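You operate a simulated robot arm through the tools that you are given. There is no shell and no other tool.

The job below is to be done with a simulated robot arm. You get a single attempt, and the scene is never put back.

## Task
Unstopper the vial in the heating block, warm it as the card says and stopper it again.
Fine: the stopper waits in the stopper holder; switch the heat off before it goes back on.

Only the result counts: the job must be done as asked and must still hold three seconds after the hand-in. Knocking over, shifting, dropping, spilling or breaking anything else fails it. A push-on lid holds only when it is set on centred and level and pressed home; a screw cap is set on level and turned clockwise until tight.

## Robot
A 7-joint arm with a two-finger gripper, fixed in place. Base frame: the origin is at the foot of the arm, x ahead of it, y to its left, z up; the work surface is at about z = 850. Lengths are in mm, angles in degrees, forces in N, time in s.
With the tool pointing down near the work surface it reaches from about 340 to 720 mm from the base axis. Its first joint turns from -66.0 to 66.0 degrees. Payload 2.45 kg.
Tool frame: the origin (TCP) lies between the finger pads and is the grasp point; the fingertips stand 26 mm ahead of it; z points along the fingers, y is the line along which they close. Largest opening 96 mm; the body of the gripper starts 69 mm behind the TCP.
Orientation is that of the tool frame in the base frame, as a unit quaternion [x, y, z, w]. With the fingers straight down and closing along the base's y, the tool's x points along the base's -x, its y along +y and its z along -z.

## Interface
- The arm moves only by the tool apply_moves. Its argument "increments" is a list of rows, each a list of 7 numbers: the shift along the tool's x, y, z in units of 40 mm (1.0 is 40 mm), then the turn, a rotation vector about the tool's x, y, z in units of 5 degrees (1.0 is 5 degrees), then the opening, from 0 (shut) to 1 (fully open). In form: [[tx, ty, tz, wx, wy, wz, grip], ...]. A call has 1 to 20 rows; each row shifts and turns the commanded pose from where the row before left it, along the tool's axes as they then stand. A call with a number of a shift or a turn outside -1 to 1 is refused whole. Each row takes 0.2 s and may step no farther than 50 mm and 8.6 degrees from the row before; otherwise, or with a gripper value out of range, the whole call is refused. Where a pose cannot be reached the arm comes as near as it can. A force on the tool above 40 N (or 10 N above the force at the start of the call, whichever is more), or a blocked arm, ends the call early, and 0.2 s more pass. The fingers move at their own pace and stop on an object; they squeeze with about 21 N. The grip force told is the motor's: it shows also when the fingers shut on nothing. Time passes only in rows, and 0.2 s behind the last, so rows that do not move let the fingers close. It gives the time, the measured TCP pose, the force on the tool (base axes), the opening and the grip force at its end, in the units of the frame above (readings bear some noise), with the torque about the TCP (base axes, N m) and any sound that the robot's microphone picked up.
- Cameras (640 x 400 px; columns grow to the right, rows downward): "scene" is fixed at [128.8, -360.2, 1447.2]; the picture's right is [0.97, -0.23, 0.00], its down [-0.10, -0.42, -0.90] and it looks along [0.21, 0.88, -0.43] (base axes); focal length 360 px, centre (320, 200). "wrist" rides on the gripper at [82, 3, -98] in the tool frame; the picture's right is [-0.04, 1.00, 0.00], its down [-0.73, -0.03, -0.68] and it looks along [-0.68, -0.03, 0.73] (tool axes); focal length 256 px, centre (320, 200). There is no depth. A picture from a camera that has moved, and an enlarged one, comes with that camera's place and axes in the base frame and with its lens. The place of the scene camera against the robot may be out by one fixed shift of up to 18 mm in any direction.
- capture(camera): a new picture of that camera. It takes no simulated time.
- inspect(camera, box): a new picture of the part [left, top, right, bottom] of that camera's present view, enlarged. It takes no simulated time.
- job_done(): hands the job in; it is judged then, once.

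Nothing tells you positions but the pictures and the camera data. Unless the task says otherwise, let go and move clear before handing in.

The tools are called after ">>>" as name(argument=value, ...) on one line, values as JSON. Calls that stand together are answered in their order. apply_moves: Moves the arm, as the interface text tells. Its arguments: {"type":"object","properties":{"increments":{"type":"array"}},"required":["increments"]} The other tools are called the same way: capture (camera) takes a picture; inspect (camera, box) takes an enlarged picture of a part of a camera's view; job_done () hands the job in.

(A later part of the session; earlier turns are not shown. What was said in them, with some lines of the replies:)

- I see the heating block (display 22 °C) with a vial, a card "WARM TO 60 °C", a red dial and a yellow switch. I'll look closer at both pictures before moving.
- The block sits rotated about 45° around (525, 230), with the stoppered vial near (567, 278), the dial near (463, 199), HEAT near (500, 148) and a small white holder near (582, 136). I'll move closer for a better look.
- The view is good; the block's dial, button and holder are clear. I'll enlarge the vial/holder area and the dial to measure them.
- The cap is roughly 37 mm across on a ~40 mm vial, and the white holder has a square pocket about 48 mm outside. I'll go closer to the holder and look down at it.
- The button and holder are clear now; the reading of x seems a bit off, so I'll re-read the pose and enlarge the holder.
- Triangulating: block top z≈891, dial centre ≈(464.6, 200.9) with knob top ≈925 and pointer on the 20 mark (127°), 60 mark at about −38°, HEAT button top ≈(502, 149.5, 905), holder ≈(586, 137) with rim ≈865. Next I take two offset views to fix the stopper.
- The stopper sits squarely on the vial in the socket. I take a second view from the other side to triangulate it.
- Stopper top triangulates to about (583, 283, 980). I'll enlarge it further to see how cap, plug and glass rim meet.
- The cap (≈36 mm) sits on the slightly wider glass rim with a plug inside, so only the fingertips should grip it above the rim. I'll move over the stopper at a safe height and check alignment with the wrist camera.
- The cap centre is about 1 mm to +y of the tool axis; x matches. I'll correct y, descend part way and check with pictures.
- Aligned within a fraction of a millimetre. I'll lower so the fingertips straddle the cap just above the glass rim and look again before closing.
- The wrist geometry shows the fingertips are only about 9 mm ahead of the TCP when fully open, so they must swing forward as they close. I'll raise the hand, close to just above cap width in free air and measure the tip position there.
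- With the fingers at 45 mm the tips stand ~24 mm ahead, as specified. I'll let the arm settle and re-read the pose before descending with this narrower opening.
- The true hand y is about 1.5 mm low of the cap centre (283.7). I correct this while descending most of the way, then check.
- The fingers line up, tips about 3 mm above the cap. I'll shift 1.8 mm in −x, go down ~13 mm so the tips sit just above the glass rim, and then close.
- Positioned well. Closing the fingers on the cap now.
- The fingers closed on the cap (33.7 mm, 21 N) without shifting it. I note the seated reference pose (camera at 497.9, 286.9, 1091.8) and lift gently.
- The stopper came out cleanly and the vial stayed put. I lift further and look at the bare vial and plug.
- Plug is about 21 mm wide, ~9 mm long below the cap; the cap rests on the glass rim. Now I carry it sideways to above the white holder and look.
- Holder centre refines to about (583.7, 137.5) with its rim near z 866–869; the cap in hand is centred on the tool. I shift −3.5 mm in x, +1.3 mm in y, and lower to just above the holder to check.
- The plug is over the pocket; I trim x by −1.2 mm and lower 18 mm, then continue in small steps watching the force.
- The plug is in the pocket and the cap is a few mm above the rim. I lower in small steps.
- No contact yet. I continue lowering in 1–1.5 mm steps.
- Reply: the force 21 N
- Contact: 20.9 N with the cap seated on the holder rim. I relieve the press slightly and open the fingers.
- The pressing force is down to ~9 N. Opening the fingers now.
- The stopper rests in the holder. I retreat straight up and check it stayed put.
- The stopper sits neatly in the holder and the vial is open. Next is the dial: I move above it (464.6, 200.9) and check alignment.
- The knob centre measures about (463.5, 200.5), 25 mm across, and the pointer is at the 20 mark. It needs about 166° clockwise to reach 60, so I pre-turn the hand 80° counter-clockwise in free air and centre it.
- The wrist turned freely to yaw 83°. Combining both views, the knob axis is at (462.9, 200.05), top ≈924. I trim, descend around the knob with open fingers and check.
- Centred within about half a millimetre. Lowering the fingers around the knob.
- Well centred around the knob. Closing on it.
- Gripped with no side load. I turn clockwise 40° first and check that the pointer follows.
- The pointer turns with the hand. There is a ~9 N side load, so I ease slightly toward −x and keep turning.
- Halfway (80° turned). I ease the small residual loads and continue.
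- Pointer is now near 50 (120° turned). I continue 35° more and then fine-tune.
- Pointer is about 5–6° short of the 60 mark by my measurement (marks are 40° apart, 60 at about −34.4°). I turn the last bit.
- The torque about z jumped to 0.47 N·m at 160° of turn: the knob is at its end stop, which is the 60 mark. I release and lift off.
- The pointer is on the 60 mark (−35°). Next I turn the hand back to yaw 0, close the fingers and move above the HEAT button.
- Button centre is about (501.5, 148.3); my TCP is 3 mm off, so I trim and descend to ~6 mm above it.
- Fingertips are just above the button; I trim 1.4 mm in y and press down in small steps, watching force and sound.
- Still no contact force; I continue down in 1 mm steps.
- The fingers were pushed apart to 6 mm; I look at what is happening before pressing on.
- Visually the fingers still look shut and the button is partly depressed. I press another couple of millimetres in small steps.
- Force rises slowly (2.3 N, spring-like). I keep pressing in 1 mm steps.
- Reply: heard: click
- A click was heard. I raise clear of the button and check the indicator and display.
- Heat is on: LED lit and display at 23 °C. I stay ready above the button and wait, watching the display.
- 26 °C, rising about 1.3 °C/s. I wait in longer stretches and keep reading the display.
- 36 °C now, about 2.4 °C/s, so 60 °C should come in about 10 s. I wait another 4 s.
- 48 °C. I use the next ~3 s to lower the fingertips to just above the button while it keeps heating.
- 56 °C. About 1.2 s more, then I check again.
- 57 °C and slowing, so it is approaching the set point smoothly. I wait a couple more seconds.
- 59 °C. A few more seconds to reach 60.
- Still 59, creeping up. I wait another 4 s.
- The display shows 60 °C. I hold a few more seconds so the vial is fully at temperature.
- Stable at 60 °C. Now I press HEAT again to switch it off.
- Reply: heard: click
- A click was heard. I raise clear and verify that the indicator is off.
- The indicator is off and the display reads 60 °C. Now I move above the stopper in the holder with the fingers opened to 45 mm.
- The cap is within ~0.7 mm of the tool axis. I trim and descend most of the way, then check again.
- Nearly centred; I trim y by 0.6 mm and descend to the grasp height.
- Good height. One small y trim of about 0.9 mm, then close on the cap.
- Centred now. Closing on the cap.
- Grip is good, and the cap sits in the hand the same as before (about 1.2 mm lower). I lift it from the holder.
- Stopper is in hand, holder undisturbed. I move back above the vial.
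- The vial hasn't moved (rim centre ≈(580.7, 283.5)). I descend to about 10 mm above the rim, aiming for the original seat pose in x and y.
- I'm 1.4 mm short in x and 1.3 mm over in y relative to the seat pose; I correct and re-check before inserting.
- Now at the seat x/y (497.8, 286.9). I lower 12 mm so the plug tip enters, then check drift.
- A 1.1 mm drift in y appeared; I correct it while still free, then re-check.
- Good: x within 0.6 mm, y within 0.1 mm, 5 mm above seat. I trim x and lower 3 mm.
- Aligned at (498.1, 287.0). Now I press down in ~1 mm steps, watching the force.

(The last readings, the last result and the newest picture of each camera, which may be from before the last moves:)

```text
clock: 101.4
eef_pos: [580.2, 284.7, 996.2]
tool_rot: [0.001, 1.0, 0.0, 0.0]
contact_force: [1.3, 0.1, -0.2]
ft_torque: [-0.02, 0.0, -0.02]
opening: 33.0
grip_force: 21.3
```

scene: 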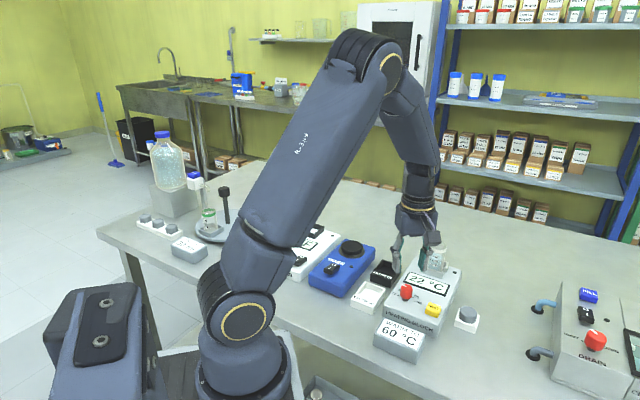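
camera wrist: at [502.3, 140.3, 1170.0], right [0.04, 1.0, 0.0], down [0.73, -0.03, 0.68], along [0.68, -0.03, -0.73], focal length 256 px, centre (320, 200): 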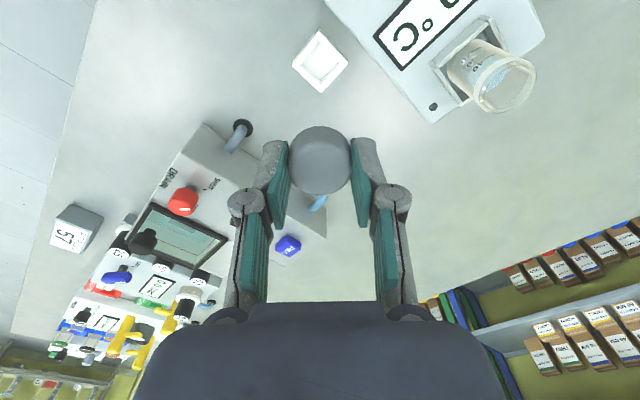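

>>> apply_moves(increments=[[0, 0, 0.025, 0, 0, 0, 0.2], [0, 0, 0, 0, 0, 0, 0.2]])

>>> inspect(camera="wrist", box=[200, 70, 440, 220])

```text
clock: 102.0
eef_pos: [581.5, 285.0, 995.2]
tool_rot: [-0.001, 1.0, 0.0, 0.002]
contact_force: [-0.9, -1.3, 10.5]
ft_torque: [-0.02, 0.06, 0.01]
opening: 33.2
grip_force: 20.6
```

```text
2.67 times, centred on (320, 145) of wrist
camera zoom: at [497.8, 287.4, 1093.0], right [0.04, 1.0, 0.0], down [0.73, -0.03, 0.68], along [0.68, -0.03, -0.73], focal length 683 px, centre (320, 347)
```

zoom: 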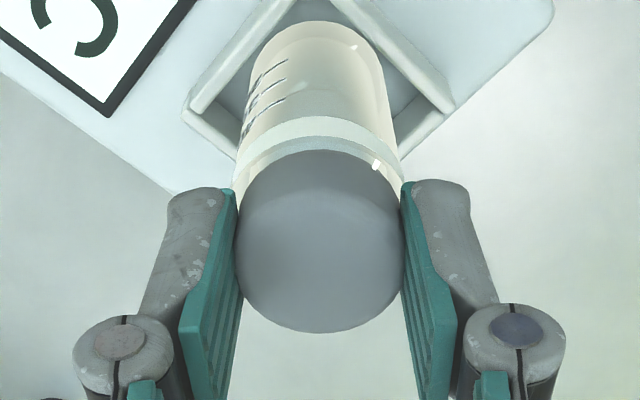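

Contact at 10.5 N right at the expected seat height. I press further to seat it home.

>>> apply_moves(increments=[[0, 0, 0.02, 0, 0, 0, 0.2], [0, 0, 0, 0, 0, 0, 0.2]])

```text
clock: 102.6
eef_pos: [579.6, 284.7, 995.2]
tool_rot: [0.001, 1.0, 0.0, 0.001]
contact_force: [0.1, -2.1, 19.3]
ft_torque: [-0.05, -0.1, 0.0]
opening: 33.0
grip_force: 21.1
```

>>> apply_moves(increments=[[0, 0, 0.025, 0, 0, 0, 0.2], [0, 0, 0, 0, 0, 0, 0.2]])

>>> inspect(camera="wrist", box=[200, 70, 440, 220])

>>> inspect(camera="scene", box=[410, 210, 470, 260])

```text
clock: 103.2
eef_pos: [580.3, 285.9, 993.3]
tool_rot: [0.0, 1.0, 0.001, 0.002]
contact_force: [1.1, -3.1, 30.9]
ft_torque: [-0.11, -0.1, 0.0]
opening: 33.6
grip_force: 21.1
```

```text
2.67 times, centred on (320, 145) of wrist
camera zoom: at [497.3, 287.6, 1092.3], right [0.04, 1.0, 0.0], down [0.73, -0.03, 0.68], along [0.68, -0.03, -0.73], focal length 683 px, centre (320, 347)
```

zoom: 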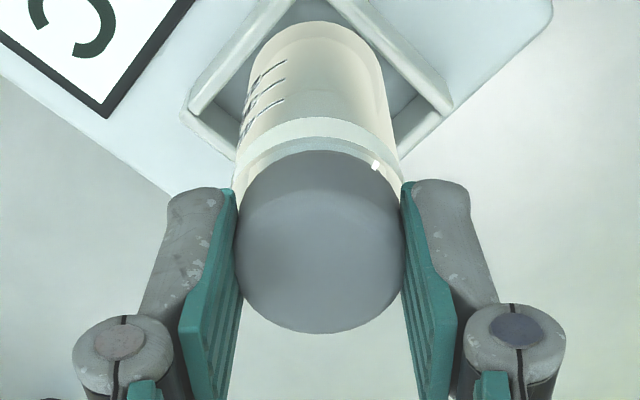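

```text
8.00 times, centred on (440, 235) of scene
camera zoom: at [128.2, -360.6, 1447.2], right [0.97, -0.23, 0.0], down [-0.1, -0.42, -0.9], along [0.21, 0.88, -0.43], focal length 2883 px, centre (-640, -80)
```

zoom: 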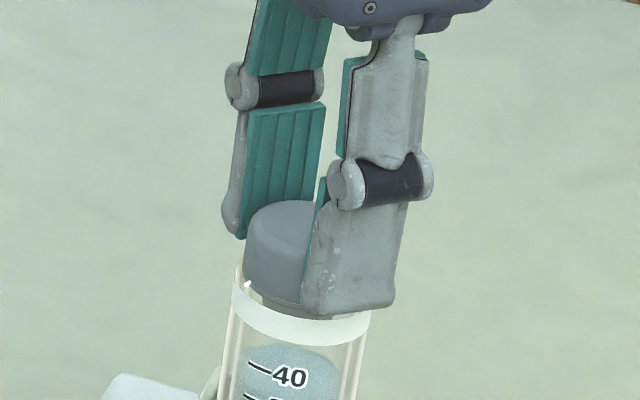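

Pressed with 31 N; the cap sits at the same height as originally. I relieve the force and then release.

>>> apply_moves(increments=[[0, 0, -0.03, 0, 0, 0, 0.2], [0, 0, 0, 0, 0, 0, 0.2]])

```text
clock: 103.8
eef_pos: [579.6, 284.8, 994.3]
tool_rot: [0.0, 1.0, 0.001, 0.001]
contact_force: [3.9, 0.0, 24.6]
ft_torque: [0.07, -0.16, 0.03]
opening: 33.2
grip_force: 21.1
```

>>> apply_moves(increments=[[0, 0, -0.03, 0, 0, 0, 0.2], [0, 0, 0, 0, 0, 0, 0.2]])

```text
clock: 104.4
eef_pos: [580.8, 285.6, 995.0]
tool_rot: [0.001, 1.0, -0.001, 0.0]
contact_force: [3.1, 1.0, 16.9]
ft_torque: [0.15, -0.23, -0.03]
opening: 33.2
grip_force: 21.2
```

>>> apply_moves(increments=[[0, 0, -0.025, 0, 0, 0, 0.2], [0, 0, 0, 0, 0, 0, 0.2]])

```text
clock: 105.0
eef_pos: [579.6, 282.8, 995.3]
tool_rot: [0.0, 1.0, -0.001, -0.002]
contact_force: [2.1, 2.0, 5.1]
ft_torque: [0.11, -0.14, 0.01]
opening: 33.6
grip_force: 21.2
```

The downward load is now only 5 N. I open the fingers to 45 mm and inspect before retreating.

>>> apply_moves(increments=[[0, 0, 0, 0, 0, 0, 0.4], [0, 0, 0, 0, 0, 0, 0.47], [0, 0, 0, 0, 0, 0, 0.47], [0, 0, 0, 0, 0, 0, 0.47]])

>>> inspect(camera="wrist", box=[200, 70, 440, 220])

>>> inspect(camera="scene", box=[410, 210, 470, 260])

```text
clock: 106.0
eef_pos: [580.4, 284.1, 996.0]
tool_rot: [-0.001, 1.0, 0.0, -0.001]
contact_force: [0.9, 0.1, -0.3]
ft_torque: [-0.01, -0.02, -0.01]
opening: 45.4
grip_force: 0.1
```

```text
2.67 times, centred on (320, 145) of wrist
camera zoom: at [497.3, 287.1, 1093.8], right [0.04, 1.0, 0.0], down [0.73, -0.03, 0.68], along [0.68, -0.03, -0.73], focal length 683 px, centre (320, 347)
```

zoom: 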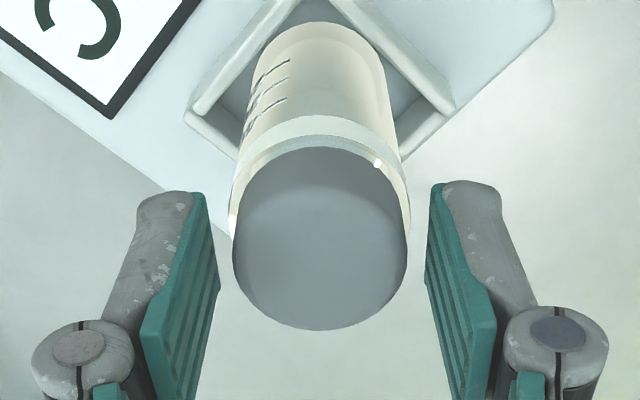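

```text
8.00 times, centred on (440, 235) of scene
camera zoom: at [128.8, -360.2, 1447.2], right [0.97, -0.23, 0.0], down [-0.1, -0.42, -0.9], along [0.21, 0.88, -0.43], focal length 2883 px, centre (-640, -80)
```

zoom: 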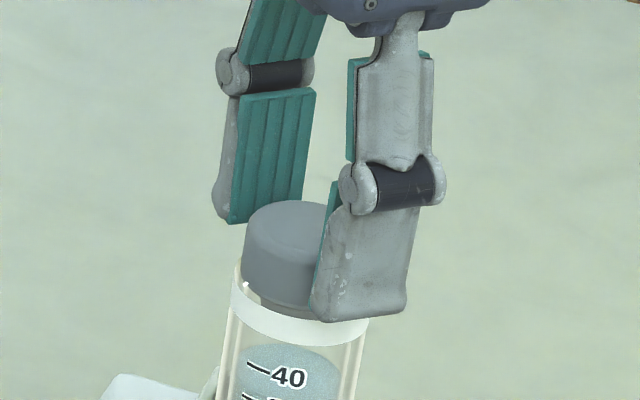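

The cap looks level and seated. I retreat straight up and compare with the original close-up.

>>> apply_moves(increments=[[0, 0, -0.2, 0, 0, 0, 0.47], [0, 0, -0.5, 0, 0, 0, 0.47], [0, 0, -0.8, 0, 0, 0, 0.47], [0, 0, -0.8, 0, 0, 0, 0.47], [0, 0, 0, 0, 0, 0, 0.47]])

>>> inspect(camera="scene", box=[424, 230, 456, 250])

>>> inspect(camera="wrist", box=[240, 30, 400, 130])

>>> inspect(camera="scene", box=[400, 225, 480, 280])

```text
clock: 107.2
eef_pos: [580.3, 284.5, 1088.7]
tool_rot: [0.0, 1.0, 0.0, 0.0]
contact_force: [0.1, -0.9, 0.2]
ft_torque: [0.02, 0.01, -0.02]
opening: 45.3
grip_force: 0.0
```

```text
16.00 times, centred on (440, 240) of scene
camera zoom: at [128.8, -360.2, 1447.2], right [0.97, -0.23, 0.0], down [-0.1, -0.42, -0.9], along [0.21, 0.88, -0.43], focal length 5765 px, centre (-1600, -440)
```

zoom: 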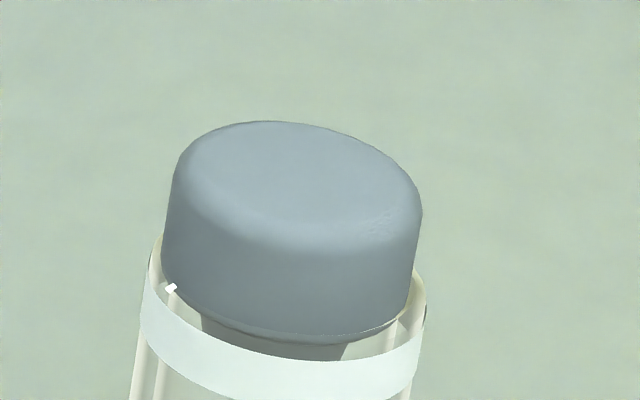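

```text
4.00 times, centred on (320, 80) of wrist
camera zoom: at [497.3, 287.7, 1187.3], right [0.04, 1.0, 0.0], down [0.73, -0.03, 0.68], along [0.68, -0.03, -0.73], focal length 1024 px, centre (320, 680)
```

zoom: 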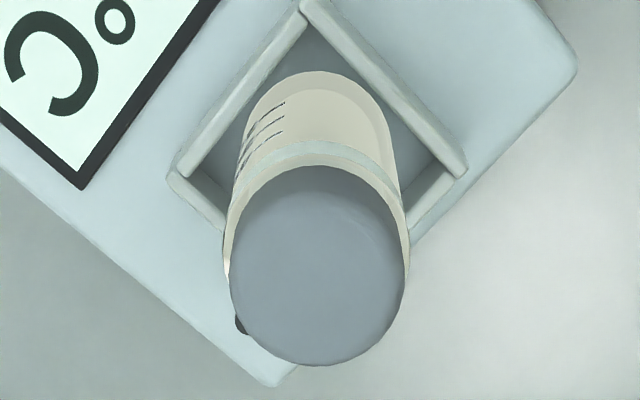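

```text
7.27 times, centred on (440, 252) of scene
camera zoom: at [128.8, -360.2, 1447.2], right [0.97, -0.23, 0.0], down [-0.1, -0.42, -0.9], along [0.21, 0.88, -0.43], focal length 2621 px, centre (-553, -182)
```

zoom: 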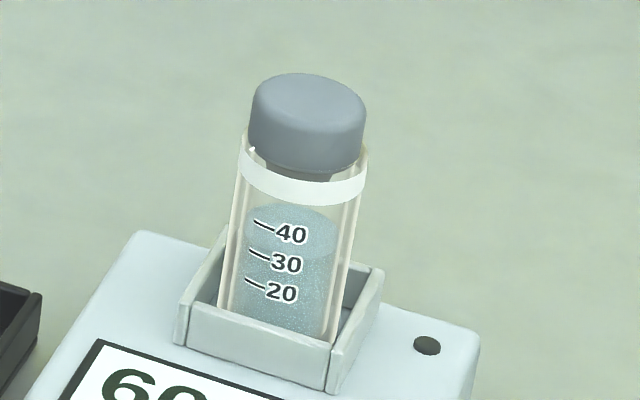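

The cap is level, at the original height and centred to within about half a millimetre. I move the arm well clear and take a final look at the whole scene.

>>> apply_moves(increments=[[0, 0, -0.8, 0, 0, 0, 0.47], [0, 0, -0.8, 0, 0, 0, 0.47], [0.8, 0, -0.4, 0, 0, 0, 0.47], [0.9, 0, 0, 0, 0, 0, 0.47], [0.9, 0, 0, 0, 0, 0, 0.47], [0.6, 0, 0, 0, 0, 0, 0.47], [0, 0, 0, 0, 0, 0, 0.47], [0, 0, 0, 0, 0, 0, 0.47], [0, 0, 0, 0, 0, 0, 0.47]])

>>> capture(camera="scene")

>>> inspect(camera="scene", box=[340, 220, 500, 370])

>>> capture(camera="wrist")

>>> inspect(camera="scene", box=[424, 230, 456, 250])

```text
clock: 109.2
eef_pos: [451.8, 283.9, 1167.3]
tool_rot: [0.0, 1.0, 0.0, 0.0]
contact_force: [-0.6, 0.1, 0.3]
ft_torque: [0.0, 0.02, 0.0]
opening: 45.1
grip_force: 0.0
```

```text
taken
```

scene: 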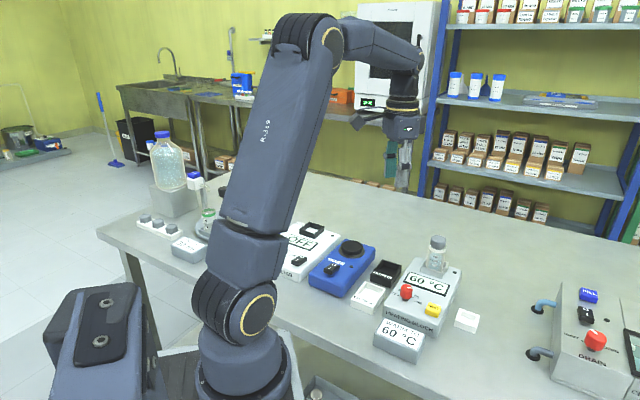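

```text
2.67 times, centred on (420, 295) of scene
camera zoom: at [128.8, -360.2, 1447.2], right [0.97, -0.23, 0.0], down [-0.1, -0.42, -0.9], along [0.21, 0.88, -0.43], focal length 961 px, centre (53, -53)
```

zoom: 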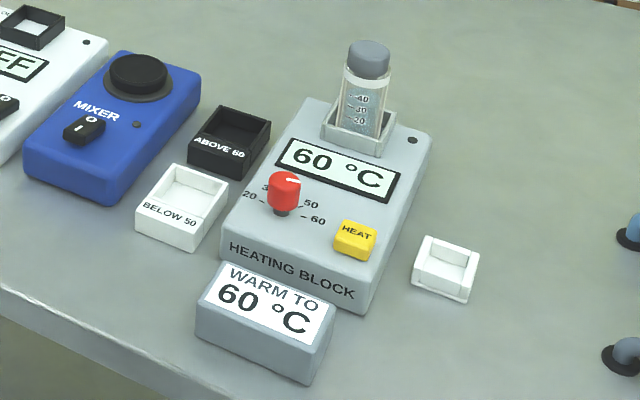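

```text
taken
camera wrist: at [368.8, 286.9, 1265.5], right [0.04, 1.0, 0.0], down [0.73, -0.03, 0.68], along [0.68, -0.03, -0.73], focal length 256 px, centre (320, 200)
```

wrist: 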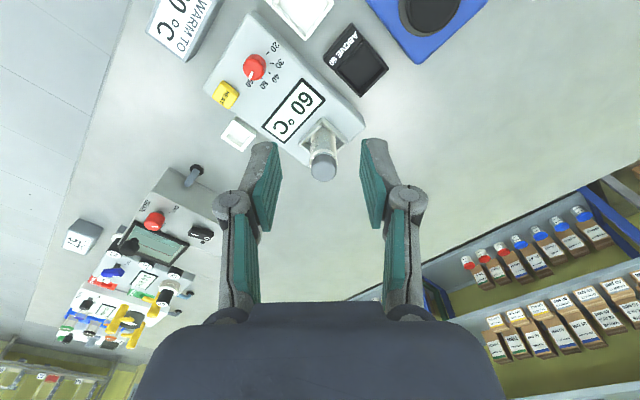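

```text
16.00 times, centred on (440, 240) of scene
camera zoom: at [128.8, -360.2, 1447.2], right [0.97, -0.23, 0.0], down [-0.1, -0.42, -0.9], along [0.21, 0.88, -0.43], focal length 5765 px, centre (-1600, -440)
```

zoom: 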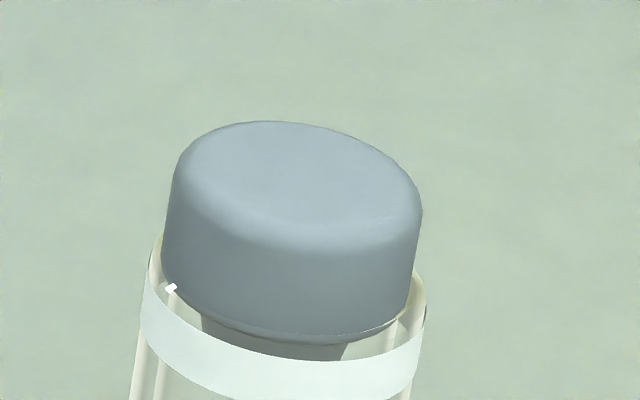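

The vial is stoppered level and centred, the heat indicator is off, the display reads 60 °C, and the holder, trays and card are all in place. The arm is clear, so I hand in the job.

>>> job_done()

```text
The job is handed in.
```

I've handed the job in. The vial was unstoppered, warmed to 60 °C as the card says, and stoppered again after the heat was switched off. I haven't had a verdict, so this is what I could see.

- **Stopper off:** it lifted cleanly, the vial stayed in the block, and the stopper waited in the white holder next to the heating block while it heated.
- **Warming:** I turned the dial from 20 to its end stop at the 60 mark and pressed HEAT. The display climbed to 60 °C, and I held it there for several seconds.
- **Heat off:** a second press clicked and the indicator light went out before the stopper went back. The display still read 60 °C at the final look.
- **Stopper on:** I pressed it down with about 31 N. It looks level, sits at its original height, and is centred on the vial to within about half a millimetre. There was no click when it seated, and I did not pull on it to test the hold.

The vial moved about half a millimetre in its socket during pressing. Nothing else near the block appeared to have shifted, and the arm is clear of everything.
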